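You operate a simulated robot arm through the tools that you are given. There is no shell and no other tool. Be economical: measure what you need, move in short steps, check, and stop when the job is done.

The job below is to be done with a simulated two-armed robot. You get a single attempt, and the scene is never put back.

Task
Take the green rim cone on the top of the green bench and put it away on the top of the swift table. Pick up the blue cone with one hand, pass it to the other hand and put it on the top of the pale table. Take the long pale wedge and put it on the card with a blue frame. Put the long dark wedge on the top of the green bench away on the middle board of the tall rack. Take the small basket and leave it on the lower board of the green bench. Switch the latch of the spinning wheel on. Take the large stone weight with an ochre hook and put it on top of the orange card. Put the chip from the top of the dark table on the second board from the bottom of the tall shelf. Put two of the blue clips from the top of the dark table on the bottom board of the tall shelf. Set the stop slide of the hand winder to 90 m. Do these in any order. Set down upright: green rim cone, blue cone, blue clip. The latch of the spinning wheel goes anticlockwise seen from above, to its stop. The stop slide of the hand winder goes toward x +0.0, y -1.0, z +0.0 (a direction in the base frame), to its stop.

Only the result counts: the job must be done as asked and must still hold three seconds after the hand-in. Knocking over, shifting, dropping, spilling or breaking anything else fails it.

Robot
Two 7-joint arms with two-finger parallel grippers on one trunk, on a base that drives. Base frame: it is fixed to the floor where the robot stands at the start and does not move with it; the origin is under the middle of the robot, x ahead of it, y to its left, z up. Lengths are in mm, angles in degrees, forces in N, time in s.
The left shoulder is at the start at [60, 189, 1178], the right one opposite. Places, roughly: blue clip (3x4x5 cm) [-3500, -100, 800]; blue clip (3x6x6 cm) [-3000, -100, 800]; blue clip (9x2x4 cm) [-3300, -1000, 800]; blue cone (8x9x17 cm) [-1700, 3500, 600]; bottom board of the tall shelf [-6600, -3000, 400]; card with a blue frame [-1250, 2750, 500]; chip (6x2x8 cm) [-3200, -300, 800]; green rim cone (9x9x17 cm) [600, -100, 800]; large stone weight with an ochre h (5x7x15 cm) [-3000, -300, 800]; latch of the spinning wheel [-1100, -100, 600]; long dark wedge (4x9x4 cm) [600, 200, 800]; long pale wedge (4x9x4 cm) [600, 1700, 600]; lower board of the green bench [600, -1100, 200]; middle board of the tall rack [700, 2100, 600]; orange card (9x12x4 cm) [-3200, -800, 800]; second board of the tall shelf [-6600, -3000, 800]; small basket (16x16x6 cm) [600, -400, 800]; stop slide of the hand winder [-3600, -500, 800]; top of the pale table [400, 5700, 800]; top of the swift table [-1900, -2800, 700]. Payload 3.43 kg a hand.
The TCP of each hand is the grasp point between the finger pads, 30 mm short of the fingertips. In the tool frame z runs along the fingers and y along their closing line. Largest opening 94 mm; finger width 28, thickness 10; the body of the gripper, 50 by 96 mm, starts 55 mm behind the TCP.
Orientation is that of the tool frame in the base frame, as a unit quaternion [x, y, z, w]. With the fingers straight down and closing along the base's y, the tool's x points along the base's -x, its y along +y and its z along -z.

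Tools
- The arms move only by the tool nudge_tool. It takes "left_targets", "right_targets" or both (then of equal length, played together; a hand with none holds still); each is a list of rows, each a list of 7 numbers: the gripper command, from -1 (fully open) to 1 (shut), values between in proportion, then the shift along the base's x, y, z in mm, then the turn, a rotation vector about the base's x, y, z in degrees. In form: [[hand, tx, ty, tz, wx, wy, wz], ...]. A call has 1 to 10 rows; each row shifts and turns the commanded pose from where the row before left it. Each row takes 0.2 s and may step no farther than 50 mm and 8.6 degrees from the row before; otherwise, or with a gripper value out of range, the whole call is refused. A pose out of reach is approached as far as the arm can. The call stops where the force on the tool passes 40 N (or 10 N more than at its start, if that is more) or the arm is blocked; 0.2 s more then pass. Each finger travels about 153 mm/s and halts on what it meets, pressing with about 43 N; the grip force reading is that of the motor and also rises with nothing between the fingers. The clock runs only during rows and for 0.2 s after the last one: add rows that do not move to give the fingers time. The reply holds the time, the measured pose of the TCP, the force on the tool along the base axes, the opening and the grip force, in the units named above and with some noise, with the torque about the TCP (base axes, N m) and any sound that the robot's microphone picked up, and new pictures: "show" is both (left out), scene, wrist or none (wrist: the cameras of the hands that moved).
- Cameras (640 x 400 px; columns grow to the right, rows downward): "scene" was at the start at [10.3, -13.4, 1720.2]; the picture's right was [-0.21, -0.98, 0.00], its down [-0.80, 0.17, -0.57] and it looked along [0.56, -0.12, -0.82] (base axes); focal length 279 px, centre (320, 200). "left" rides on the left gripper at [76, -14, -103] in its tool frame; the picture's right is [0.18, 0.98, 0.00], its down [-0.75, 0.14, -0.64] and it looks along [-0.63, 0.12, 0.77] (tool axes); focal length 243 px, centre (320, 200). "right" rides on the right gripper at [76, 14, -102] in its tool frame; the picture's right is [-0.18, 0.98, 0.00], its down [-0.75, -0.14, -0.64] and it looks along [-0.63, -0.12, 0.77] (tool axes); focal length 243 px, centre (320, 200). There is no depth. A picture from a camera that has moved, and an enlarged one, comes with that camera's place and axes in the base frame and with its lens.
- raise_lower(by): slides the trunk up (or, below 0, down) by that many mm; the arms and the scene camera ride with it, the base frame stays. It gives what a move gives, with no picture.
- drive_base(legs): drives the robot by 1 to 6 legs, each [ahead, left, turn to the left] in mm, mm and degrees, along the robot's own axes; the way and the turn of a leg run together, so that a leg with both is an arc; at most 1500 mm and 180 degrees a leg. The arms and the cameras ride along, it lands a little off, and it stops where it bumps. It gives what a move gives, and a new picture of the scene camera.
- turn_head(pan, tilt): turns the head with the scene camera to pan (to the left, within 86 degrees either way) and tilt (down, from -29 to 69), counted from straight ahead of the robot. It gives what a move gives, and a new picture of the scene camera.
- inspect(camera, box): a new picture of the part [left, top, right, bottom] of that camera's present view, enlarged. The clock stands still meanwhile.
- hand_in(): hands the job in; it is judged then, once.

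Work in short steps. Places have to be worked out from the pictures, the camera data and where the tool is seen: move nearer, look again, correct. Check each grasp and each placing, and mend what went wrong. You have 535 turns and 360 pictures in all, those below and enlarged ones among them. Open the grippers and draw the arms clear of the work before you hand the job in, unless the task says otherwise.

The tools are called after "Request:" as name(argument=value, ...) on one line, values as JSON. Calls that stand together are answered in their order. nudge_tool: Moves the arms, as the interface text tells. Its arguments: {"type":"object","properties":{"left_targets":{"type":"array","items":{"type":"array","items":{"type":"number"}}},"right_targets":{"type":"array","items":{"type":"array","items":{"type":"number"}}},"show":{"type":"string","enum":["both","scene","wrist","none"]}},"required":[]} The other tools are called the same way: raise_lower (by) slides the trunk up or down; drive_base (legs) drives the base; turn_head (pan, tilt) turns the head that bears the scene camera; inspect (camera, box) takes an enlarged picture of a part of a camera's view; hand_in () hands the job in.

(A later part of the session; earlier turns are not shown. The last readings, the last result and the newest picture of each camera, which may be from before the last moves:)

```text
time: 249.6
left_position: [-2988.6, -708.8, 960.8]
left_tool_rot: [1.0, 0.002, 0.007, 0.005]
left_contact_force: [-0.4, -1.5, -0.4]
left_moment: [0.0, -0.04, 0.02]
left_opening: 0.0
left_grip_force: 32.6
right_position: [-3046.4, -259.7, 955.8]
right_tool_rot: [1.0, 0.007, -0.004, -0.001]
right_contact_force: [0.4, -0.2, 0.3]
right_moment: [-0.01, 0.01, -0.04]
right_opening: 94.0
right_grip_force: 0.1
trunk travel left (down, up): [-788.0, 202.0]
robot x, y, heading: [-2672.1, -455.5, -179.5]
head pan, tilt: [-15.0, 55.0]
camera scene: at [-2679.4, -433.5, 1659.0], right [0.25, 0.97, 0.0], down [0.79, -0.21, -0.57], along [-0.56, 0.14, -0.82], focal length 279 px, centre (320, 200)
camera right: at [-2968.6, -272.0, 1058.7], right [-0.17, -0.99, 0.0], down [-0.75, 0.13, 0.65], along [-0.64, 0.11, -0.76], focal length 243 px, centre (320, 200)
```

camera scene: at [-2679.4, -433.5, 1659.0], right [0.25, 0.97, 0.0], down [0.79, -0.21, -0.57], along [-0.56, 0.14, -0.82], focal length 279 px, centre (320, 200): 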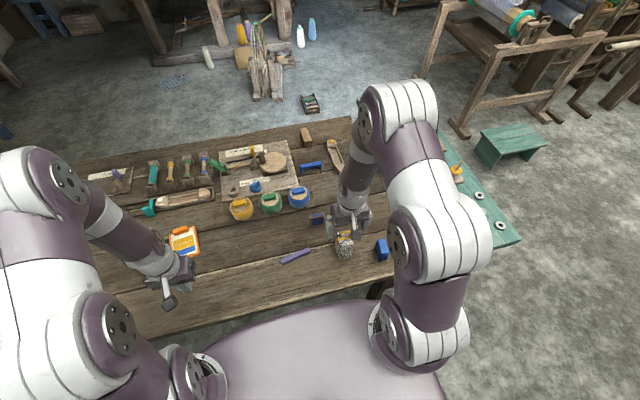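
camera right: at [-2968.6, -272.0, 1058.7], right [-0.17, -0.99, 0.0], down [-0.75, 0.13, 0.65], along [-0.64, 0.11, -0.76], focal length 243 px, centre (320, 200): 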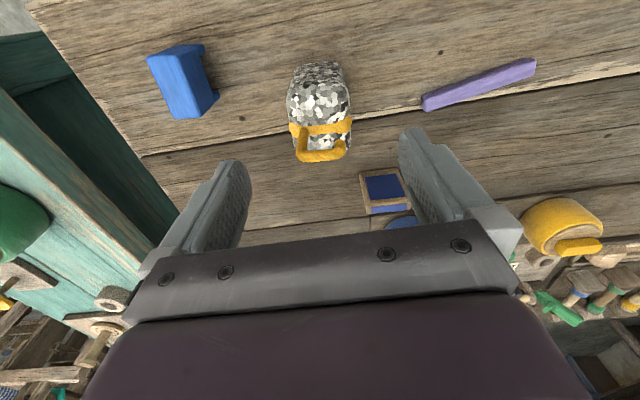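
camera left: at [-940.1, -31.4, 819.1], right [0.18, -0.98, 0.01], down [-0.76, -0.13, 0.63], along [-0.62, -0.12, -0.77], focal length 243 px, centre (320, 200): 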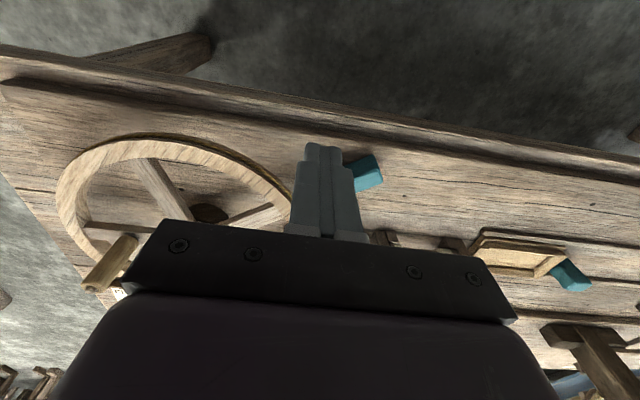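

Aligned. Descend to z ≈ 882 and close.

Request:
nudge_tool(right_targets=[[-1, -3, 1, -35, 0, 0, 0], [-1, 0, 0, -30, 0, 0, 0], [-1, 0, 0, -9, 0, 0, 0], [-0.2, 0, 0, 0, 0, 0, 0], [0.5, 0, 0, 0, 0, 0, 0], [1, 0, 0, 0, 0, 0, 0], [1, 0, 0, 0, 0, 0, 0]], show="wrist")

```text
time: 251.2
left_position: [-2988.5, -709.1, 960.2]
left_tool_rot: [1.0, 0.0, 0.008, 0.004]
left_contact_force: [-0.9, -0.2, 0.5]
left_moment: [0.02, 0.01, -0.01]
left_opening: 0.1
left_grip_force: 32.8
right_position: [-3051.5, -256.8, 882.7]
right_tool_rot: [1.0, 0.006, -0.004, -0.001]
right_contact_force: [-0.1, -1.0, -0.7]
right_moment: [-0.09, 0.14, -0.07]
right_opening: 49.7
right_grip_force: 43.1
trunk travel left (down, up): [-788.0, 202.0]
robot x, y, heading: [-2668.8, -456.2, -179.4]
head pan, tilt: [-15.0, 55.0]
camera right: at [-2974.0, -270.1, 985.6], right [-0.17, -0.99, 0.0], down [-0.75, 0.13, 0.65], along [-0.64, 0.11, -0.76], focal length 243 px, centre (320, 200)
```

right: 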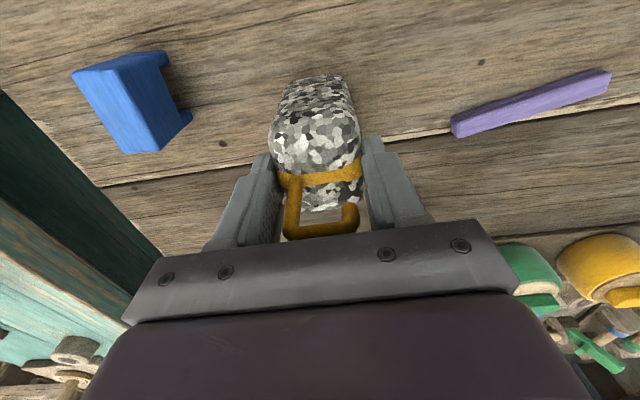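

Gripped (49.7 mm). Lift carefully.

Request:
nudge_tool(right_targets=[[1, 0, 0, 15, 0, 0, 0], [1, 0, 0, 25, 0, 0, 0], [1, 0, 0, 40, 0, 0, 0], [1, 0, 0, 40, 0, 0, 0], [1, 40, 0, 15, 0, 0, 0], [1, 0, 0, 0, 0, 0, 0]], show="wrist")

```text
time: 252.6
left_position: [-2989.8, -707.5, 960.2]
left_tool_rot: [1.0, 0.001, 0.008, 0.004]
left_contact_force: [-0.4, 1.1, -0.6]
left_moment: [-0.02, 0.01, 0.01]
left_opening: 0.3
left_grip_force: 33.0
right_position: [-3011.3, -256.8, 1018.1]
right_tool_rot: [1.0, 0.007, -0.004, -0.001]
right_contact_force: [-0.9, -0.3, -4.3]
right_moment: [0.0, 0.0, 0.0]
right_opening: 49.6
right_grip_force: 43.2
trunk travel left (down, up): [-788.0, 202.0]
robot x, y, heading: [-2669.4, -451.7, -179.3]
head pan, tilt: [-15.0, 55.0]
camera right: at [-2933.0, -269.8, 1120.7], right [-0.17, -0.99, 0.0], down [-0.75, 0.13, 0.65], along [-0.64, 0.11, -0.76], focal length 243 px, centre (320, 200)
```

right: 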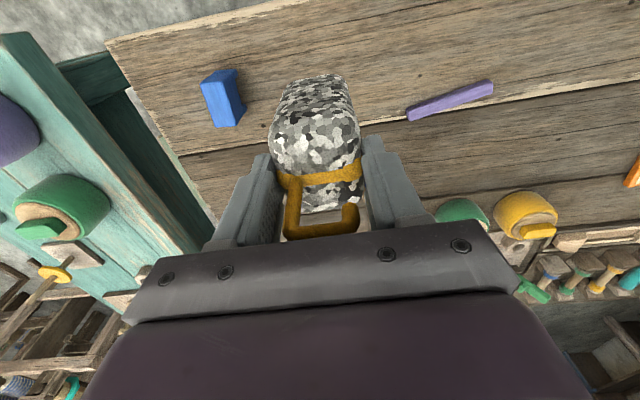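

Lifted cleanly (~0.4 kg). I drive sideways 450 mm toward the orange card.

Request:
drive_base(legs=[[0, 450, -0.6]])

Request:
nudge_tool(right_targets=[[1, -40, -20, 0, 0, 0, 0], [1, -40, -20, 0, 0, 0, 0], [1, -35, -10, 0, 0, 0, 0], [1, 0, 0, 0, 0, 0, 0]], show="both")

```text
time: 255.4
left_position: [-2991.1, -1156.6, 960.3]
left_tool_rot: [1.0, -0.006, 0.006, 0.004]
left_contact_force: [0.2, -0.1, 0.2]
left_moment: [-0.01, -0.01, -0.04]
left_opening: 0.0
left_grip_force: 32.9
right_position: [-3006.7, -705.3, 1018.2]
right_tool_rot: [1.0, 0.0, -0.005, -0.001]
right_contact_force: [0.1, 0.8, -5.2]
right_moment: [0.01, -0.01, 0.01]
right_opening: 49.6
right_grip_force: 42.7
trunk travel left (down, up): [-788.0, 202.0]
robot x, y, heading: [-2668.3, -908.0, 179.8]
head pan, tilt: [-15.0, 55.0]
camera scene: at [-2679.9, -885.8, 1658.9], right [0.26, 0.96, 0.0], down [0.79, -0.22, -0.57], along [-0.55, 0.15, -0.82], focal length 279 px, centre (320, 200)
```

scene: 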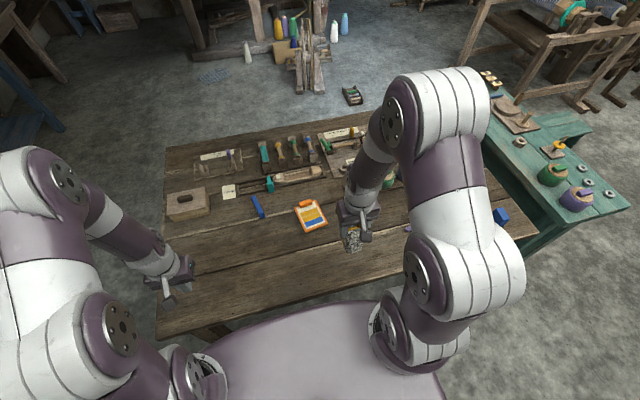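

```text
time: 256.4
left_position: [-2991.4, -1156.7, 960.6]
left_tool_rot: [1.0, -0.006, 0.007, 0.004]
left_contact_force: [-0.3, 0.3, 0.1]
left_moment: [-0.02, -0.03, -0.01]
left_opening: 0.0
left_grip_force: 33.3
right_position: [-3121.8, -754.9, 1017.6]
right_tool_rot: [1.0, -0.001, -0.005, -0.001]
right_contact_force: [0.0, 0.0, -4.8]
right_moment: [0.0, 0.03, 0.0]
right_opening: 49.5
right_grip_force: 43.0
trunk travel left (down, up): [-788.0, 202.0]
robot x, y, heading: [-2668.2, -908.8, 179.6]
head pan, tilt: [-15.0, 55.0]
camera scene: at [-2679.5, -885.9, 1658.9], right [0.26, 0.96, 0.0], down [0.79, -0.22, -0.57], along [-0.55, 0.15, -0.82], focal length 279 px, centre (320, 200)
camera right: at [-3043.6, -769.8, 1120.7], right [-0.19, -0.98, 0.0], down [-0.75, 0.14, 0.65], along [-0.64, 0.12, -0.76], focal length 243 px, centre (320, 200)
```

scene: 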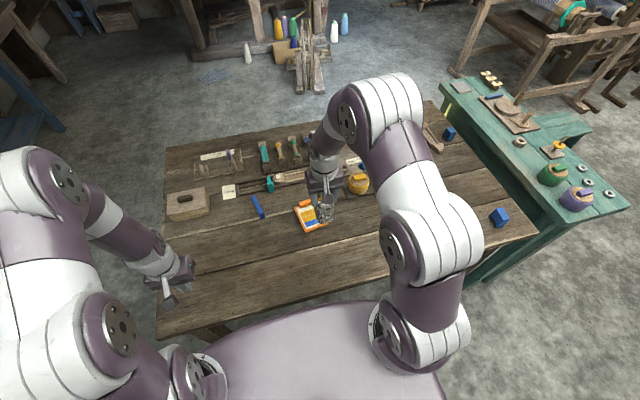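
right: 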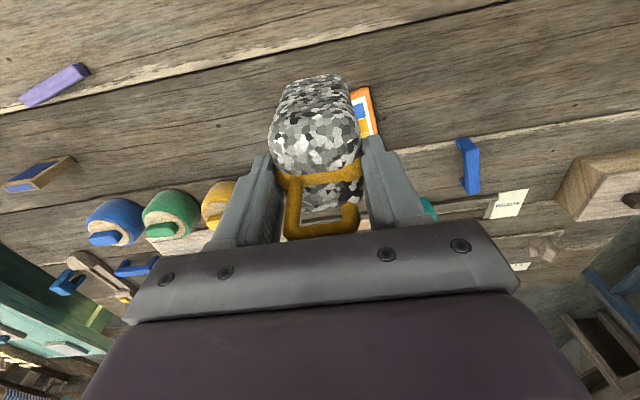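

Card centre estimate: flat part about (-3195, -776). I move there and lower partway for a check.

Request:
nudge_tool(right_targets=[[1, -38, -10, 0, 0, 0, 0], [1, -37, -11, 0, 0, 0, 0], [1, 0, 0, -40, 0, 0, 0], [1, 0, 0, -40, 0, 0, 0], [1, 0, 0, 0, 0, 0, 0]], show="wrist")

Request:
inspect(camera="scene", box=[240, 150, 400, 250])

```text
time: 257.6
left_position: [-2991.2, -1157.0, 959.4]
left_tool_rot: [1.0, -0.006, 0.007, 0.004]
left_contact_force: [0.0, 0.2, -0.4]
left_moment: [0.02, -0.01, 0.03]
left_opening: 0.1
left_grip_force: 33.5
right_position: [-3198.5, -776.2, 938.4]
right_tool_rot: [1.0, -0.001, -0.004, -0.001]
right_contact_force: [0.1, 0.5, -5.3]
right_moment: [-0.02, 0.01, 0.0]
right_opening: 49.5
right_grip_force: 43.2
trunk travel left (down, up): [-788.0, 202.0]
robot x, y, heading: [-2669.4, -905.5, 179.8]
head pan, tilt: [-15.0, 55.0]
camera right: at [-3120.5, -791.0, 1040.8], right [-0.19, -0.98, 0.0], down [-0.75, 0.14, 0.65], along [-0.64, 0.12, -0.76], focal length 243 px, centre (320, 200)
```

right: 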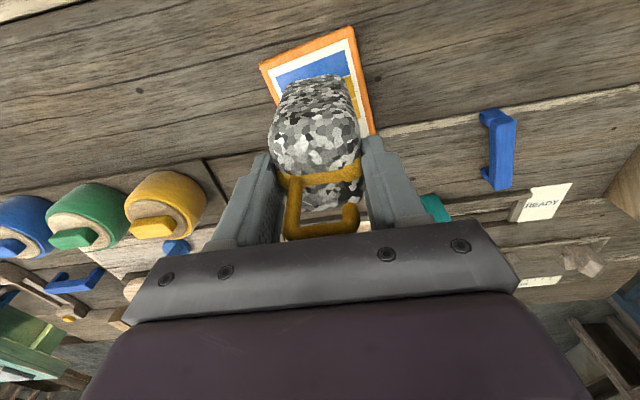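

```text
4.00 times, centred on (320, 200) of scene
camera zoom: at [-2679.2, -886.4, 1659.0], right [0.26, 0.96, 0.0], down [0.79, -0.22, -0.57], along [-0.55, 0.15, -0.82], focal length 1118 px, centre (320, 200)
```

zoom: 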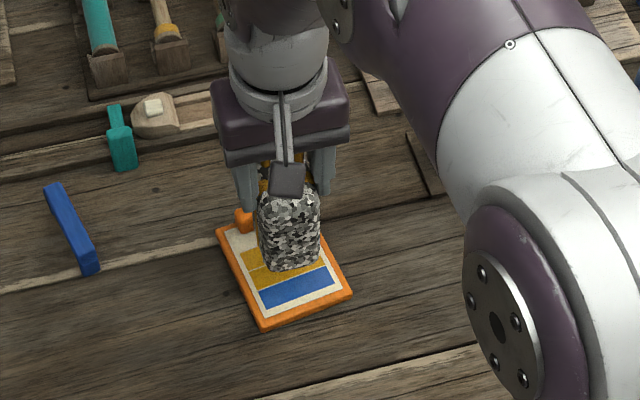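

Well over the card; shift +8 mm in x and lower to contact.

Request:
nudge_tool(right_targets=[[1, 8, 0, -15, 0, 0, 0], [1, 0, 0, -12, 0, 0, 0], [1, 0, 0, -5, 0, 0, 0], [1, 0, 0, -4, 0, 0, 0], [1, 0, 0, -4, 0, 0, 0], [1, 0, 0, -4, 0, 0, 0], [1, 0, 0, -4, 0, 0, 0], [1, 0, 0, -4, 0, 0, 0], [1, 0, 0, 0, 0, 0, 0]], show="wrist")

```text
time: 259.4
left_position: [-2988.1, -1157.4, 961.7]
left_tool_rot: [1.0, -0.006, 0.005, 0.005]
left_contact_force: [0.3, 0.5, 0.3]
left_moment: [0.0, 0.0, -0.02]
left_opening: 0.0
left_grip_force: 32.8
right_position: [-3189.2, -775.6, 893.6]
right_tool_rot: [1.0, 0.0, -0.011, -0.001]
right_contact_force: [11.6, 0.8, 28.2]
right_moment: [0.03, -1.12, 0.02]
right_opening: 50.0
right_grip_force: 43.3
trunk travel left (down, up): [-788.0, 202.0]
robot x, y, heading: [-2668.1, -904.5, 179.7]
head pan, tilt: [-15.0, 55.0]
stopped in row 9 (right hand): the force on the tool passed its limit (the readings are from after the stop); the commanded pose is now the measured one
camera right: at [-3110.8, -791.5, 995.3], right [-0.19, -0.98, 0.0], down [-0.74, 0.14, 0.66], along [-0.65, 0.12, -0.75], focal length 243 px, centre (320, 200)
```

right: 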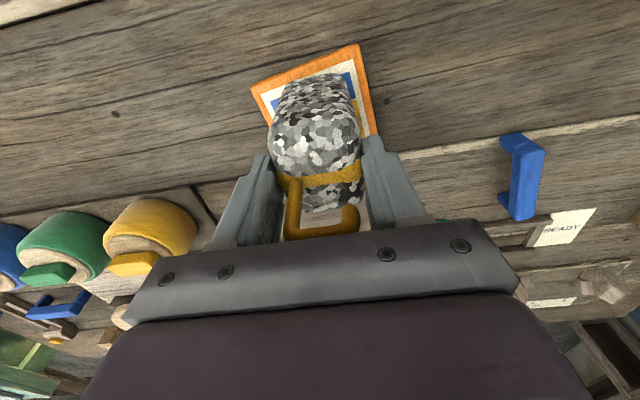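

On the card. Relax and open, then rise.

Request:
nudge_tool(right_targets=[[1, 0, 0, 3, 0, 0.7, 0], [0.5, 0, 0, 0, 0, 0, 0], [0, 0, 0, 0, 0, 0, 0], [-0.5, 0, 0, 0, 0, 0, 0], [-0.8, 0, 0, 0, 0, 0, 0], [-0.8, 0, 0, 30, 0, 0, 0], [-0.8, 0, 0, 45, 0, 0, 0], [-0.8, 0, 0, 45, 0, 0, 0], [-0.8, 0, 0, 0, 0, 0, 0]], show="wrist")

```text
time: 261.4
left_position: [-2992.5, -1156.8, 958.6]
left_tool_rot: [1.0, -0.006, 0.007, 0.004]
left_contact_force: [0.1, -0.5, -0.1]
left_moment: [-0.01, -0.01, -0.01]
left_opening: 0.2
left_grip_force: 32.9
right_position: [-3192.8, -777.7, 1013.6]
right_tool_rot: [1.0, -0.001, -0.015, 0.0]
right_contact_force: [-0.1, -0.2, -0.3]
right_moment: [-0.01, 0.0, 0.03]
right_opening: 84.4
right_grip_force: 0.0
trunk travel left (down, up): [-788.0, 202.0]
robot x, y, heading: [-2670.4, -906.8, 180.0]
head pan, tilt: [-15.0, 55.0]
camera right: at [-3112.7, -792.3, 1114.8], right [-0.19, -0.98, 0.0], down [-0.73, 0.14, 0.66], along [-0.65, 0.12, -0.75], focal length 243 px, centre (320, 200)
```

right: 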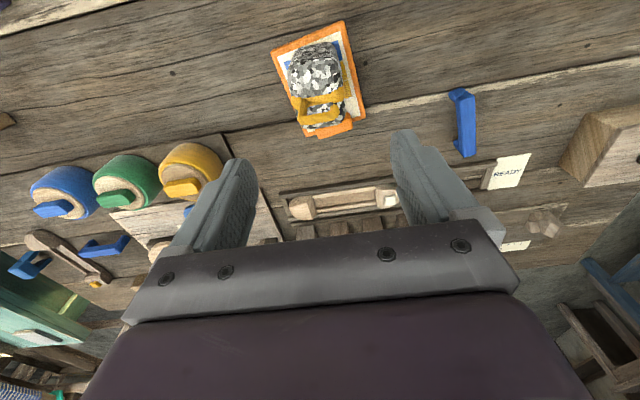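

The weight stands on the orange card. Next I take the bracket-shaped blue clip at about (-3278, -948), axis turned ~20° from x, with the left hand; I move the right hand aside and drive 60 mm closer.

Request:
nudge_tool(right_targets=[[-0.8, 30, 35, 10, 0, 1.7, 0], [-0.8, 30, 35, 0, 0, 0, 0], [-0.8, 30, 35, 0, 0, 0, 0], [-0.8, 30, 35, 0, 0, 0, 0], [-0.8, 30, 35, 0, 0, 0, 0], [-0.8, 30, 35, 0, 0, 0, 0]], left_targets=[[-0.4, -35, 20, 10, 0, 0, 7], [-0.4, -35, 25, 0, 0, 0, 7], [-0.4, -35, 25, 0, 0, 0, 6], [-0.4, -35, 25, 0, 0, 0, 0], [-0.4, -35, 25, 0, 0, 0, 0], [-0.4, -20, 25, 0, 0, 0, 0]], show="none")

Request:
drive_base(legs=[[60, 0, 0]])

Request:
inspect(camera="left", box=[0, 0, 640, 400])

```text
time: 262.8
left_position: [-3186.7, -1012.2, 972.1]
left_tool_rot: [0.986, 0.169, 0.007, 0.004]
left_contact_force: [0.7, 0.6, 0.5]
left_moment: [-0.01, 0.02, 0.0]
left_opening: 65.9
left_grip_force: 0.1
right_position: [-3008.6, -567.4, 1022.4]
right_tool_rot: [1.0, -0.001, -0.031, 0.001]
right_contact_force: [0.0, 0.2, 0.1]
right_moment: [-0.04, 0.01, 0.01]
right_opening: 84.6
right_grip_force: 0.0
trunk travel left (down, up): [-788.0, 202.0]
robot x, y, heading: [-2670.9, -906.3, 179.8]
head pan, tilt: [-15.0, 55.0]
```

```text
time: 263.8
left_position: [-3248.4, -1011.1, 970.6]
left_tool_rot: [0.986, 0.167, 0.007, 0.003]
left_contact_force: [0.4, -0.6, -0.5]
left_moment: [0.01, 0.02, 0.02]
left_opening: 65.7
left_grip_force: 0.0
right_position: [-3068.1, -567.4, 1025.1]
right_tool_rot: [1.0, -0.003, -0.03, 0.001]
right_contact_force: [0.4, -0.6, 0.7]
right_moment: [0.02, -0.04, 0.0]
right_opening: 84.8
right_grip_force: 0.1
trunk travel left (down, up): [-788.0, 202.0]
robot x, y, heading: [-2730.5, -903.8, 179.6]
head pan, tilt: [-15.0, 55.0]
camera scene: at [-2738.0, -885.9, 1659.0], right [0.27, 0.96, 0.0], down [0.79, -0.22, -0.57], along [-0.55, 0.15, -0.82], focal length 279 px, centre (320, 200)
```

scene: 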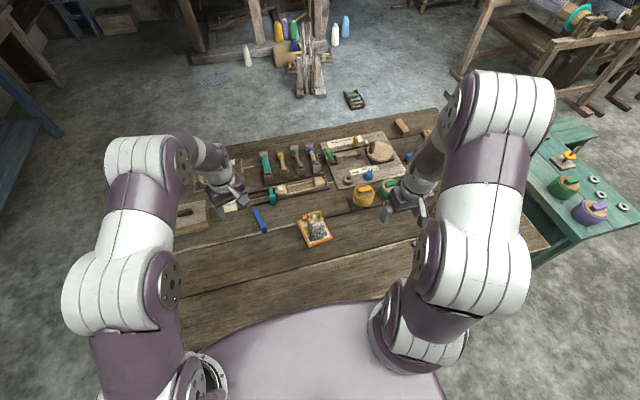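

```text
1.00 times, centred on (320, 200) of left
camera zoom: at [-3182.0, -974.1, 1074.0], right [0.5, -0.87, 0.01], down [-0.67, -0.38, 0.63], along [-0.55, -0.32, -0.77], focal length 243 px, centre (320, 200)
```

zoom: 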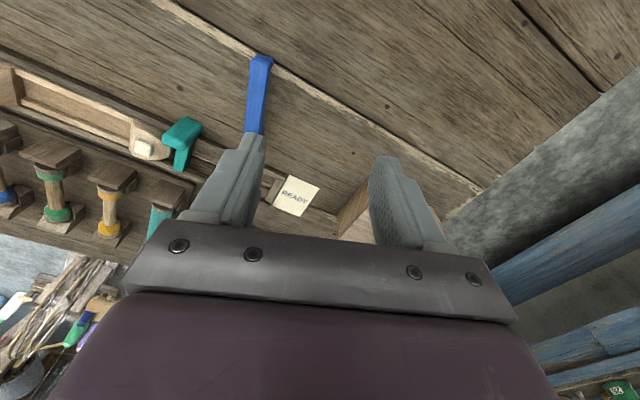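

The clip's near end is at about (-3247, -950). I move over its centre and come down to look again.

Request:
nudge_tool(left_targets=[[-0.4, -19, 27, -20, 0, 0, 0], [-0.4, -18, 27, -30, 0, 0, 0], [-0.4, 0, 0, -30, 0, 0, 0], [-0.4, 0, 0, 0, 0, 0, 0]], show="wrist")

```text
time: 264.8
left_position: [-3283.6, -957.2, 890.9]
left_tool_rot: [0.986, 0.167, 0.006, 0.003]
left_contact_force: [-0.5, 0.6, 0.3]
left_moment: [0.01, -0.01, 0.02]
left_opening: 65.7
left_grip_force: 0.0
right_position: [-3069.1, -567.8, 1023.9]
right_tool_rot: [1.0, -0.002, -0.031, 0.0]
right_contact_force: [0.5, -0.3, 0.0]
right_moment: [-0.01, 0.03, -0.01]
right_opening: 84.7
right_grip_force: 0.0
trunk travel left (down, up): [-788.0, 202.0]
robot x, y, heading: [-2727.4, -903.2, 179.6]
head pan, tilt: [-15.0, 55.0]
camera left: at [-3218.7, -919.7, 994.3], right [0.5, -0.87, 0.01], down [-0.67, -0.38, 0.63], along [-0.55, -0.32, -0.77], focal length 243 px, centre (320, 200)
```

left: 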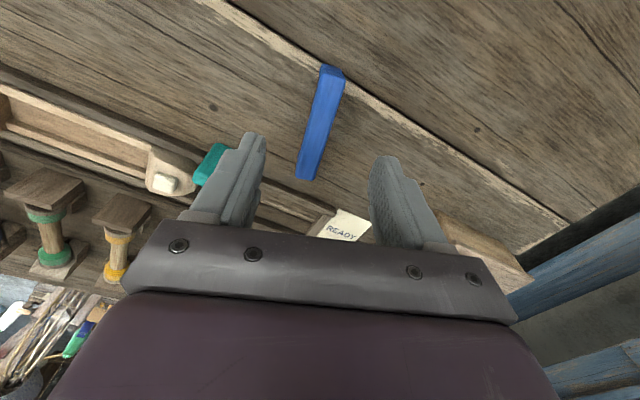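

Centred on the clip. Descend and close.

Request:
nudge_tool(left_targets=[[-0.4, 3, 1, -30, 0, 0, 0], [-0.4, 0, 0, -25, 0, 0, 0], [-0.4, 0, 0, -17, 0, 0, 0], [0.2, 0, 0, 0, 0, 0, 0], [1, 0, 0, 0, 0, 0, 0], [1, 0, 0, 0, 0, 0, 0], [1, 0, 0, 0, 0, 0, 0]], show="wrist")

```text
time: 266.4
left_position: [-3282.5, -956.5, 817.9]
left_tool_rot: [0.986, 0.167, 0.008, 0.003]
left_contact_force: [0.7, -0.2, -0.2]
left_moment: [0.01, 0.0, -0.01]
left_opening: 21.1
left_grip_force: 43.7
right_position: [-3070.2, -567.6, 1024.4]
right_tool_rot: [1.0, -0.001, -0.03, 0.001]
right_contact_force: [-0.5, 0.9, 0.0]
right_moment: [-0.02, -0.01, 0.01]
right_opening: 84.6
right_grip_force: 0.1
trunk travel left (down, up): [-788.0, 202.0]
robot x, y, heading: [-2734.4, -906.5, 179.7]
head pan, tilt: [-15.0, 55.0]
camera left: at [-3216.6, -918.6, 921.5], right [0.5, -0.87, 0.01], down [-0.68, -0.38, 0.63], along [-0.54, -0.32, -0.77], focal length 243 px, centre (320, 200)
```

left: 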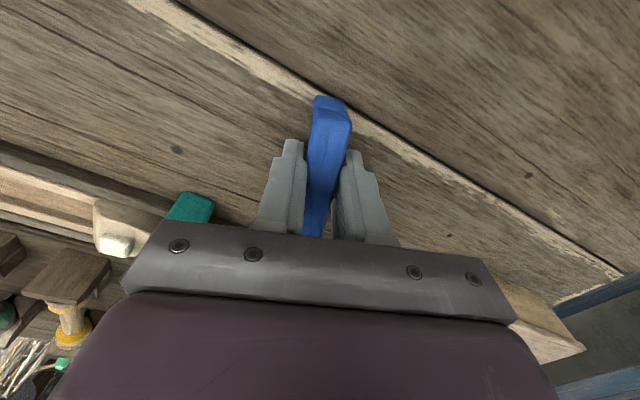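

Clip gripped (21 mm). Lift, draw back, and level the right tool.

Request:
nudge_tool(left_targets=[[1, 0, 0, 25, 0, 0, 0], [1, 0, 0, 45, 0, 0, 0], [1, 0, 0, 45, 0, 0, 0], [1, 20, 0, 45, 0, 0, 0], [1, 45, -10, 10, 0, 0, 0], [1, 45, -10, 0, 0, 0, 0], [1, 45, -10, 0, 0, 0, 0], [1, 45, -10, 0, 0, 0, 0]], right_targets=[[-0.8, 0, 0, 5, 0, -1.8, 0], [-0.8, 0, 0, 0, 0, -1.7, 0], [-0.8, 0, 0, 0, 0, 0, 0], [-0.8, 0, 0, 0, 0, 0, 0], [-0.8, 0, 0, 0, 0, 0, 0], [-0.8, 0, 0, 0, 0, 0, 0], [-0.8, 0, 0, 0, 0, 0, 0], [-0.8, 0, 0, 0, 0, 0, 0]], show="wrist")

Request:
drive_base(legs=[[0, -390, 0.3]])

Request:
inspect(camera="scene", box=[200, 120, 440, 270])

```text
time: 268.2
left_position: [-3078.9, -996.7, 988.1]
left_tool_rot: [0.986, 0.166, 0.007, 0.002]
left_contact_force: [-0.7, 0.3, -1.1]
left_moment: [0.0, 0.04, -0.01]
left_opening: 21.1
left_grip_force: 42.3
right_position: [-3067.4, -567.8, 1030.1]
right_tool_rot: [1.0, -0.002, 0.0, -0.002]
right_contact_force: [0.8, -0.1, 0.3]
right_moment: [0.04, -0.03, 0.01]
right_opening: 84.9
right_grip_force: 0.1
trunk travel left (down, up): [-788.0, 202.0]
robot x, y, heading: [-2729.5, -907.8, 179.7]
head pan, tilt: [-15.0, 55.0]
camera right: at [-2991.3, -582.7, 1133.3], right [-0.19, -0.98, 0.0], down [-0.75, 0.14, 0.64], along [-0.63, 0.12, -0.77], focal length 243 px, centre (320, 200)
camera left: at [-3013.1, -959.3, 1091.0], right [0.5, -0.87, 0.01], down [-0.67, -0.38, 0.63], along [-0.55, -0.32, -0.77], focal length 243 px, centre (320, 200)
```

right: 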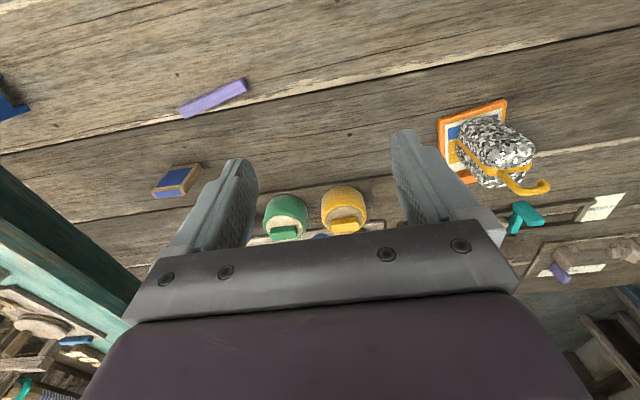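
left: 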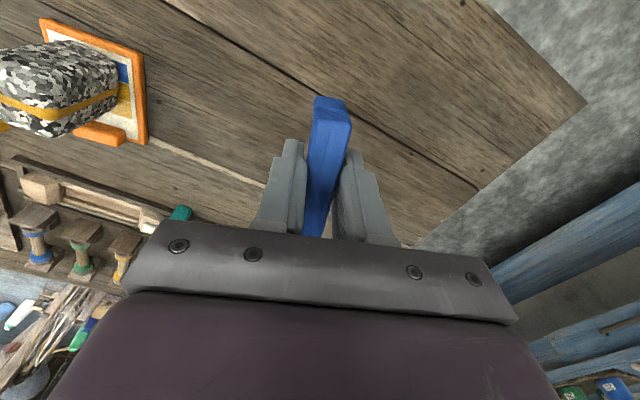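

```text
time: 270.6
left_position: [-3078.0, -612.1, 987.7]
left_tool_rot: [0.985, 0.174, 0.008, 0.003]
left_contact_force: [-0.4, -0.3, 0.3]
left_moment: [0.03, 0.05, 0.01]
left_opening: 21.2
left_grip_force: 43.4
right_position: [-3072.7, -184.2, 1030.1]
right_tool_rot: [1.0, 0.005, 0.0, -0.001]
right_contact_force: [0.2, 0.0, -0.5]
right_moment: [0.02, 0.0, -0.01]
right_opening: 84.3
right_grip_force: 0.1
trunk travel left (down, up): [-788.0, 202.0]
robot x, y, heading: [-2727.6, -517.5, -179.6]
head pan, tilt: [-15.0, 55.0]
camera scene: at [-2739.7, -497.6, 1659.0], right [0.25, 0.97, 0.0], down [0.79, -0.21, -0.57], along [-0.55, 0.15, -0.82], focal length 279 px, centre (320, 200)
```

scene: 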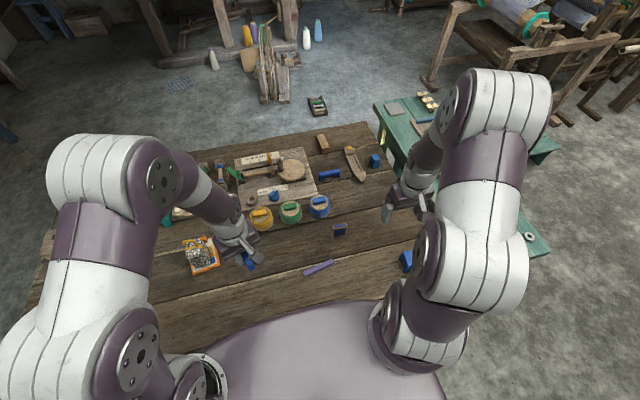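

```text
2.67 times, centred on (320, 195) of scene
camera zoom: at [-2739.7, -497.6, 1659.0], right [0.25, 0.97, 0.0], down [0.79, -0.21, -0.57], along [-0.55, 0.15, -0.82], focal length 745 px, centre (320, 213)
```

zoom: 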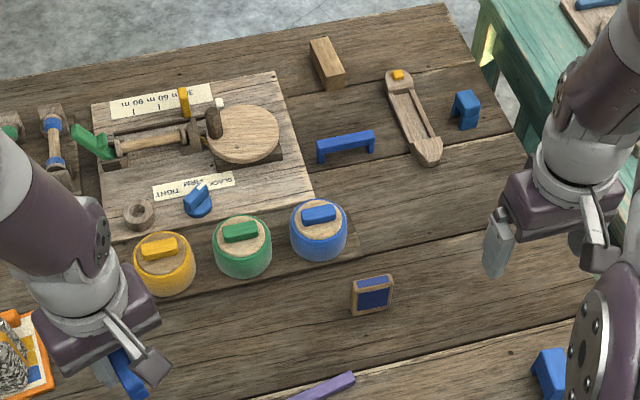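

The slide sits at 30 m; 90 m is toward -y. Chip is at about (-3166, -311). I bring the right hand over to look.

Request:
nudge_tool(right_targets=[[-0.5, -10, -45, -10, 0, 0, 0], [-0.5, -10, -45, -10, 0, 0, 0], [-0.5, -10, -37, -10, 0, 0, 0], [-0.5, -20, 0, 0, 0, 0, 0], [-0.5, 0, 0, 0, 0, 0, 0]], show="wrist")

Request:
inspect(camera="right", box=[240, 60, 400, 160])

```text
time: 271.8
left_position: [-3077.8, -612.3, 988.6]
left_tool_rot: [0.985, 0.174, 0.007, 0.003]
left_contact_force: [-0.1, 0.3, -1.1]
left_moment: [0.02, -0.01, 0.0]
left_opening: 21.0
left_grip_force: 43.1
right_position: [-3124.4, -310.7, 1000.3]
right_tool_rot: [1.0, 0.004, 0.0, 0.001]
right_contact_force: [0.7, 0.3, -1.0]
right_moment: [-0.03, -0.02, 0.02]
right_opening: 70.5
right_grip_force: 0.0
trunk travel left (down, up): [-788.0, 202.0]
robot x, y, heading: [-2735.2, -520.7, -179.6]
head pan, tilt: [-15.0, 55.0]
camera right: at [-3047.2, -324.1, 1104.2], right [-0.17, -0.98, 0.0], down [-0.76, 0.13, 0.64], along [-0.63, 0.11, -0.77], focal length 243 px, centre (320, 200)
```

right: 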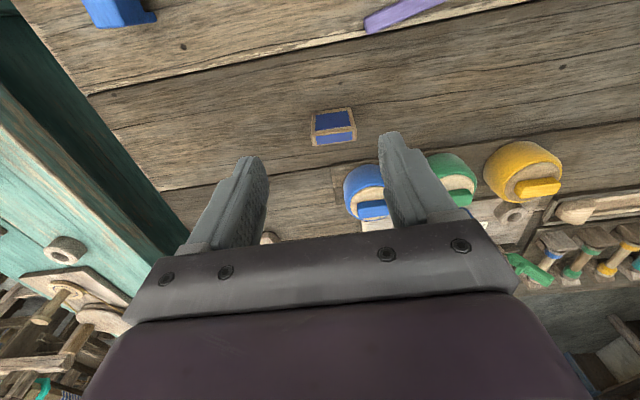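

```text
4.00 times, centred on (320, 110) of right
camera zoom: at [-3047.2, -324.1, 1104.2], right [-0.17, -0.98, 0.0], down [-0.76, 0.13, 0.64], along [-0.63, 0.11, -0.77], focal length 970 px, centre (320, 560)
```

zoom: 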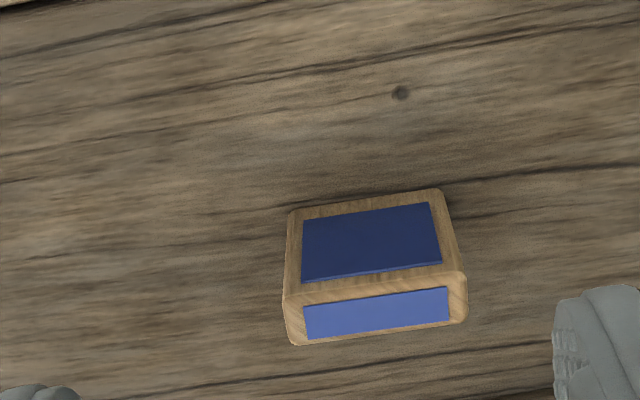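

The chip stands with its 49 mm width along y at about (-3164, -319), top z ≈ 857. I descend over it with fingers closing along y.

Request:
nudge_tool(right_targets=[[-0.6, -21, -4, -30, 0, 0, 0], [-0.6, -20, -4, -40, 0, 0, 0], [-0.6, 0, 0, -25, 0, 0, 0], [-0.6, 0, 0, 0, 0, 0, 0]], show="wrist")

```text
time: 272.8
left_position: [-3078.6, -613.1, 987.7]
left_tool_rot: [0.985, 0.174, 0.008, 0.003]
left_contact_force: [0.2, -0.6, 0.4]
left_moment: [-0.01, 0.01, 0.02]
left_opening: 21.0
left_grip_force: 42.8
right_position: [-3165.3, -320.1, 904.3]
right_tool_rot: [1.0, 0.005, 0.001, 0.0]
right_contact_force: [0.1, 0.7, -0.1]
right_moment: [0.0, 0.01, 0.01]
right_opening: 75.3
right_grip_force: 0.0
trunk travel left (down, up): [-788.0, 202.0]
robot x, y, heading: [-2731.1, -516.6, -179.8]
head pan, tilt: [-15.0, 55.0]
camera right: at [-3088.3, -333.0, 1008.1], right [-0.17, -0.98, 0.0], down [-0.76, 0.13, 0.64], along [-0.63, 0.11, -0.77], focal length 243 px, centre (320, 200)
```

right: 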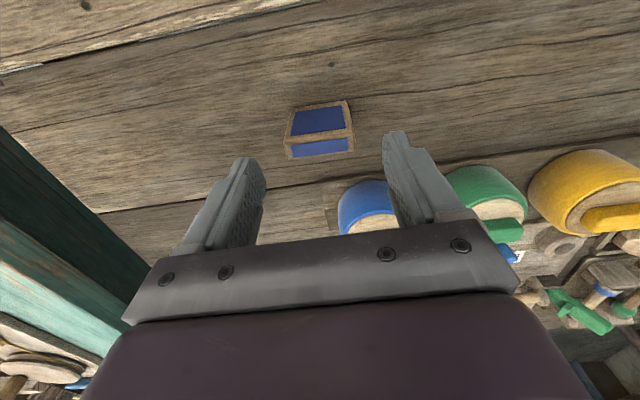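

Centred. Descend and close.

Request:
nudge_tool(right_targets=[[-0.6, -2, 0, -35, 0, 0, 0], [-0.6, 0, 0, -25, 0, 0, 0], [-0.6, 0, 0, -9, 0, 0, 0], [0, 0, 0, 0, 0, 0, 0], [1, 0, 0, 0, 0, 0, 0], [1, 0, 0, 0, 0, 0, 0]], show="wrist")

```text
time: 274.2
left_position: [-3078.5, -612.1, 986.9]
left_tool_rot: [0.985, 0.174, 0.008, 0.003]
left_contact_force: [-0.1, 0.2, -0.9]
left_moment: [0.03, 0.01, 0.01]
left_opening: 21.2
left_grip_force: 42.7
right_position: [-3167.2, -319.7, 837.4]
right_tool_rot: [1.0, 0.005, 0.0, 0.0]
right_contact_force: [0.0, 0.5, 2.7]
right_moment: [0.11, 0.02, 0.01]
right_opening: 52.3
right_grip_force: 43.4
trunk travel left (down, up): [-788.0, 202.0]
robot x, y, heading: [-2731.4, -516.8, -179.8]
head pan, tilt: [-15.0, 55.0]
camera right: at [-3090.1, -332.9, 939.7], right [-0.17, -0.98, 0.0], down [-0.76, 0.13, 0.64], along [-0.63, 0.11, -0.77], focal length 243 px, centre (320, 200)
```

right: 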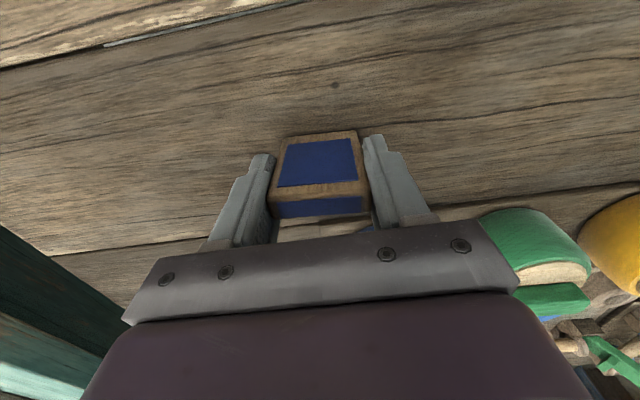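

Chip gripped (52 mm). Lift and retract, then back the base away from the table.

Request:
nudge_tool(right_targets=[[1, 0, 0, 20, 0, 0, 0], [1, 0, 0, 45, 0, 0, 0], [1, 0, 0, 45, 0, 0, 0], [1, 0, 0, 45, 0, 0, 0], [1, 45, 10, 10, 0, 0, 0], [1, 45, 10, 0, 0, 0, 0]], show="wrist")

Request:
drive_base(legs=[[-450, 0, 0]])

Request:
turn_head(pan=35, tilt=20)

```text
time: 275.6
left_position: [-3079.3, -612.3, 988.6]
left_tool_rot: [0.985, 0.173, 0.006, 0.004]
left_contact_force: [0.1, 0.6, -0.4]
left_moment: [0.02, 0.04, -0.02]
left_opening: 20.9
left_grip_force: 42.9
right_position: [-3074.6, -299.1, 1002.9]
right_tool_rot: [1.0, 0.005, 0.0, 0.0]
right_contact_force: [0.1, 0.0, -0.2]
right_moment: [-0.03, 0.03, 0.0]
right_opening: 52.6
right_grip_force: 42.7
trunk travel left (down, up): [-788.0, 202.0]
robot x, y, heading: [-2730.8, -516.1, -179.6]
head pan, tilt: [-15.0, 55.0]
camera right: at [-2996.7, -312.3, 1105.9], right [-0.17, -0.98, 0.0], down [-0.76, 0.13, 0.64], along [-0.63, 0.11, -0.77], focal length 243 px, centre (320, 200)
```

right: 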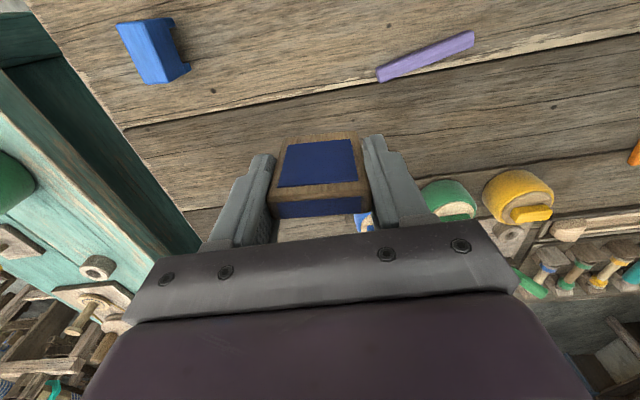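

```text
time: 278.3
left_position: [-2630.6, -610.1, 988.0]
left_tool_rot: [0.985, 0.175, 0.008, 0.003]
left_contact_force: [0.3, -0.5, 0.3]
left_moment: [0.03, -0.04, -0.01]
left_opening: 21.4
left_grip_force: 43.3
right_position: [-2626.8, -296.4, 1001.3]
right_tool_rot: [1.0, 0.006, 0.001, 0.0]
right_contact_force: [-0.6, -0.7, -0.7]
right_moment: [0.0, 0.0, 0.0]
right_opening: 52.1
right_grip_force: 43.4
trunk travel left (down, up): [-788.0, 202.0]
robot x, y, heading: [-2282.2, -517.9, -179.4]
head pan, tilt: [-15.0, 55.0]
camera scene: at [-2292.2, -494.1, 1658.9], right [0.25, 0.97, 0.0], down [0.79, -0.21, -0.57], along [-0.55, 0.14, -0.82], focal length 279 px, centre (320, 200)
```

scene: 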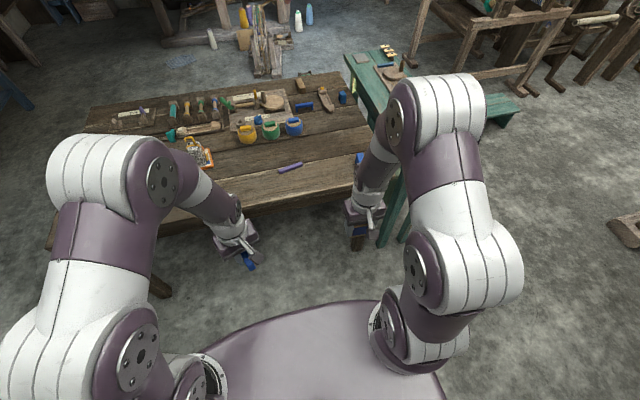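

```text
time: 279.5
left_position: [-2630.3, -609.2, 988.5]
left_tool_rot: [0.985, 0.175, 0.008, 0.003]
left_contact_force: [0.3, 0.6, 1.2]
left_moment: [-0.02, -0.01, 0.01]
left_opening: 21.0
left_grip_force: 43.2
right_position: [-2627.9, -296.7, 1002.3]
right_tool_rot: [1.0, 0.006, 0.001, 0.001]
right_contact_force: [0.0, -0.2, 0.0]
right_moment: [-0.01, 0.0, 0.01]
right_opening: 52.8
right_grip_force: 43.3
trunk travel left (down, up): [-788.0, 202.0]
robot x, y, heading: [-2279.4, -516.9, -179.4]
head pan, tilt: [35.0, 20.0]
camera scene: at [-2297.8, -566.2, 1711.0], right [-0.58, 0.82, 0.0], down [0.28, 0.2, -0.94], along [-0.77, -0.54, -0.34], focal length 279 px, centre (320, 200)
```

scene: 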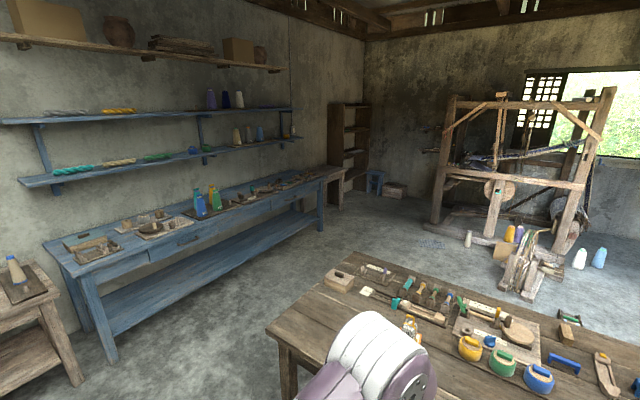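

Both are held. The tall brown shelf is in the far corner. I drive along the aisle between the tables toward it.

Request:
drive_base(legs=[[0, 1330, -0.6], [1400, 0, 0], [1400, 0, 0], [600, 0, 0]])

```text
time: 302.4
left_position: [-6021.9, -2173.8, 988.5]
left_tool_rot: [0.977, 0.213, 0.008, 0.003]
left_contact_force: [0.8, 0.1, -0.9]
left_moment: [-0.02, 0.0, 0.01]
left_opening: 21.2
left_grip_force: 43.1
right_position: [-6043.2, -1861.0, 1001.0]
right_tool_rot: [0.999, 0.046, 0.0, 0.0]
right_contact_force: [-0.6, 0.5, -0.5]
right_moment: [-0.01, 0.0, 0.01]
right_opening: 52.3
right_grip_force: 42.9
trunk travel left (down, up): [-788.0, 202.0]
robot x, y, heading: [-5684.0, -2050.4, -175.2]
head pan, tilt: [35.0, 20.0]
camera scene: at [-5693.5, -2103.8, 1711.1], right [-0.64, 0.77, 0.0], down [0.26, 0.22, -0.94], along [-0.72, -0.6, -0.34], focal length 279 px, centre (320, 200)
```

scene: 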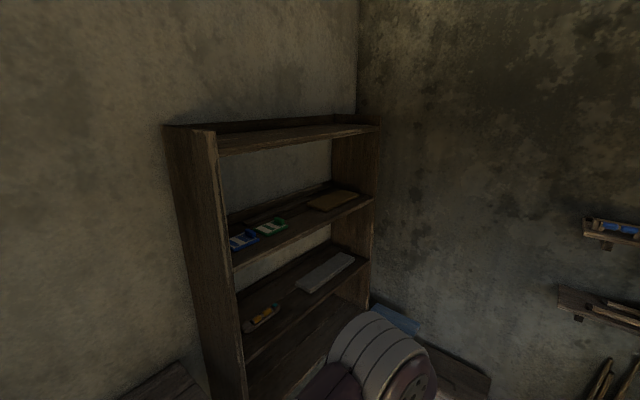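

The shelf stands along the wall: x ≈ -6120…-7100, front at y ≈ -2850, boards near z ≈ 400, 780, 1190. I turn to face it and centre on it.

Request:
drive_base(legs=[[0, 0, 85.2], [0, -850, 0]])

Request:
turn_head(pan=0, tilt=45)

```text
time: 310.7
left_position: [-6451.9, -2410.2, 987.5]
left_tool_rot: [0.568, 0.823, 0.007, -0.003]
left_contact_force: [-0.6, 0.2, -0.6]
left_moment: [0.04, -0.04, -0.01]
left_opening: 21.2
left_grip_force: 43.4
right_position: [-6768.4, -2411.1, 1002.0]
right_tool_rot: [0.698, 0.716, 0.0, -0.001]
right_contact_force: [0.7, -0.4, 0.1]
right_moment: [0.05, 0.03, 0.02]
right_opening: 52.3
right_grip_force: 43.3
trunk travel left (down, up): [-788.0, 202.0]
robot x, y, heading: [-6555.6, -2064.4, -89.1]
head pan, tilt: [35.0, 20.0]
camera scene: at [-6500.2, -2076.5, 1711.0], right [-0.81, -0.59, 0.0], down [-0.2, 0.28, -0.94], along [0.55, -0.76, -0.34], focal length 279 px, centre (320, 200)
```

scene: 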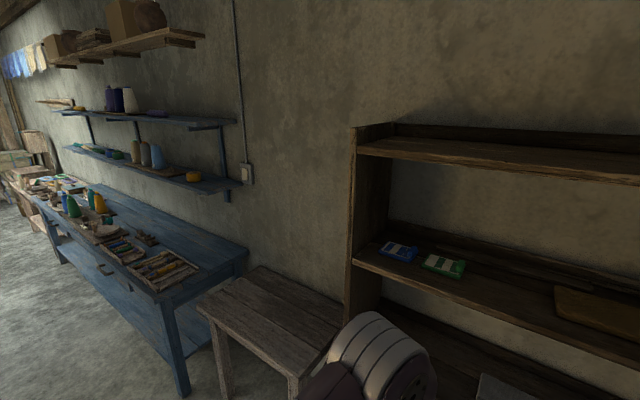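

```text
time: 311.7
left_position: [-6454.0, -2410.1, 987.9]
left_tool_rot: [0.568, 0.823, 0.008, -0.003]
left_contact_force: [0.2, -0.3, -0.1]
left_moment: [-0.01, 0.0, -0.01]
left_opening: 21.4
left_grip_force: 42.7
right_position: [-6767.1, -2411.4, 1001.4]
right_tool_rot: [0.699, 0.716, 0.0, -0.002]
right_contact_force: [0.4, -0.3, -0.9]
right_moment: [0.0, 0.03, -0.02]
right_opening: 52.4
right_grip_force: 42.8
trunk travel left (down, up): [-788.0, 202.0]
robot x, y, heading: [-6553.8, -2060.8, -88.9]
head pan, tilt: [0.0, 45.0]
camera scene: at [-6553.4, -2082.6, 1672.4], right [-1.0, -0.02, 0.0], down [-0.01, 0.71, -0.71], along [0.01, -0.71, -0.71], focal length 279 px, centre (320, 200)
```

scene: 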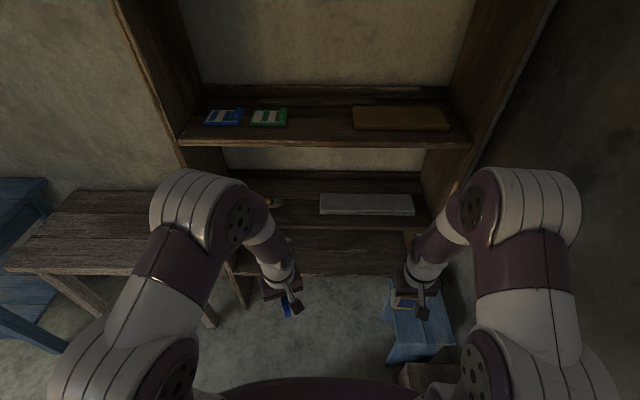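

Second board z ≈ 805 with a free stretch at x ≈ -6470 between the shuttle and the grey plate; front edge y ≈ -2810. I lower the trunk, shift and approach.

Request:
raise_lower(by=-80)

Request:
drive_base(legs=[[0, 200, -1], [190, 0, 0]])

Request:
turn_head(pan=-12, tilt=50)

```text
time: 312.9
left_position: [-6453.7, -2411.0, 908.4]
left_tool_rot: [0.568, 0.823, 0.007, -0.003]
left_contact_force: [0.2, 0.5, 0.7]
left_moment: [-0.04, -0.02, 0.01]
left_opening: 21.1
left_grip_force: 42.8
right_position: [-6767.2, -2410.7, 921.8]
right_tool_rot: [0.698, 0.716, 0.0, 0.0]
right_contact_force: [0.7, -0.5, -0.2]
right_moment: [-0.01, -0.02, -0.01]
right_opening: 52.3
right_grip_force: 43.2
trunk travel left (down, up): [-708.0, 282.0]
robot x, y, heading: [-6551.6, -2063.6, -89.1]
head pan, tilt: [0.0, 45.0]
```

```text
time: 315.6
left_position: [-6263.7, -2602.9, 908.3]
left_tool_rot: [0.576, 0.817, 0.007, -0.003]
left_contact_force: [-0.3, -0.4, -0.4]
left_moment: [0.01, -0.01, 0.0]
left_opening: 21.3
left_grip_force: 43.1
right_position: [-6576.5, -2595.7, 922.3]
right_tool_rot: [0.706, 0.708, 0.0, -0.002]
right_contact_force: [-0.2, 0.3, -0.9]
right_moment: [0.01, 0.01, 0.01]
right_opening: 52.5
right_grip_force: 42.6
trunk travel left (down, up): [-708.0, 282.0]
robot x, y, heading: [-6355.1, -2256.2, -90.0]
head pan, tilt: [0.0, 45.0]
camera scene: at [-6356.2, -2272.8, 1592.4], right [-1.0, 0.0, 0.0], down [0.0, 0.71, -0.71], along [0.0, -0.71, -0.71], focal length 279 px, centre (320, 200)
```

scene: 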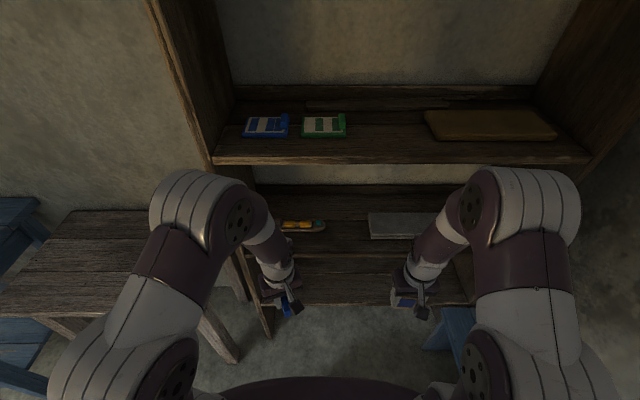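

```text
time: 316.4
left_position: [-6262.9, -2602.0, 907.8]
left_tool_rot: [0.576, 0.817, 0.007, -0.004]
left_contact_force: [0.0, 0.0, -0.5]
left_moment: [0.01, 0.0, -0.02]
left_opening: 21.0
left_grip_force: 43.2
right_position: [-6577.6, -2596.2, 921.8]
right_tool_rot: [0.706, 0.708, 0.0, -0.001]
right_contact_force: [0.0, 0.1, -0.1]
right_moment: [0.01, -0.01, 0.0]
right_opening: 52.5
right_grip_force: 42.7
trunk travel left (down, up): [-708.0, 282.0]
robot x, y, heading: [-6359.9, -2253.1, -90.1]
head pan, tilt: [-12.0, 50.0]
camera scene: at [-6372.4, -2266.1, 1585.5], right [-0.98, 0.21, 0.0], down [0.16, 0.75, -0.64], along [-0.13, -0.63, -0.77], focal length 279 px, centre (320, 200)
```

scene: 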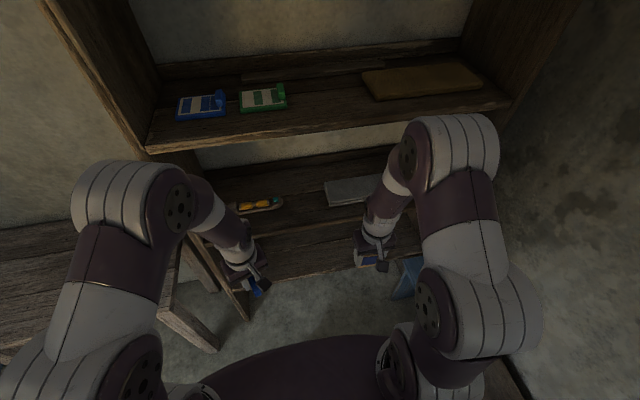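

I move the chip to x ≈ -6470, close to the shelf front, and look with the right wrist camera.

Request:
nudge_tool(right_targets=[[1, 30, -35, 0, 0, 0, 0], [1, 30, -35, 0, 0, 0, 0], [1, 30, -35, 0, 0, 0, 0], [1, 17, -25, 0, 0, 0, 0], [1, 0, 0, 0, 0, 0, 0]], show="both")

```text
time: 317.6
left_position: [-6263.1, -2602.3, 908.2]
left_tool_rot: [0.577, 0.817, 0.007, -0.002]
left_contact_force: [-0.3, -0.1, -0.4]
left_moment: [-0.03, -0.02, 0.03]
left_opening: 21.4
left_grip_force: 43.1
right_position: [-6468.3, -2726.4, 920.2]
right_tool_rot: [0.706, 0.708, -0.001, 0.0]
right_contact_force: [0.0, 0.0, 0.0]
right_moment: [0.01, 0.0, -0.01]
right_opening: 52.6
right_grip_force: 43.2
trunk travel left (down, up): [-708.0, 282.0]
robot x, y, heading: [-6358.9, -2251.9, -90.1]
head pan, tilt: [-12.0, 50.0]
camera scene: at [-6372.8, -2265.3, 1585.5], right [-0.98, 0.21, 0.0], down [0.16, 0.75, -0.64], along [-0.13, -0.63, -0.77], focal length 279 px, centre (320, 200)
camera right: at [-6454.4, -2650.6, 1023.6], right [0.98, -0.18, 0.0], down [-0.14, -0.75, 0.64], along [-0.12, -0.63, -0.77], focal length 243 px, centre (320, 200)
```

scene: 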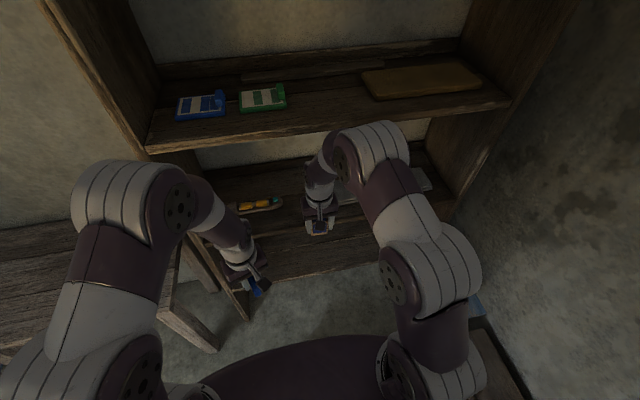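
right: 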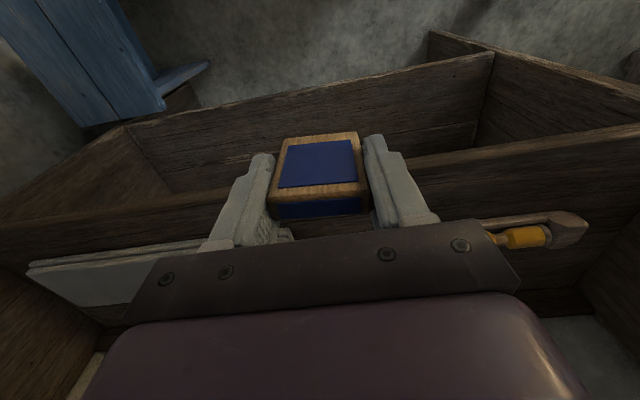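

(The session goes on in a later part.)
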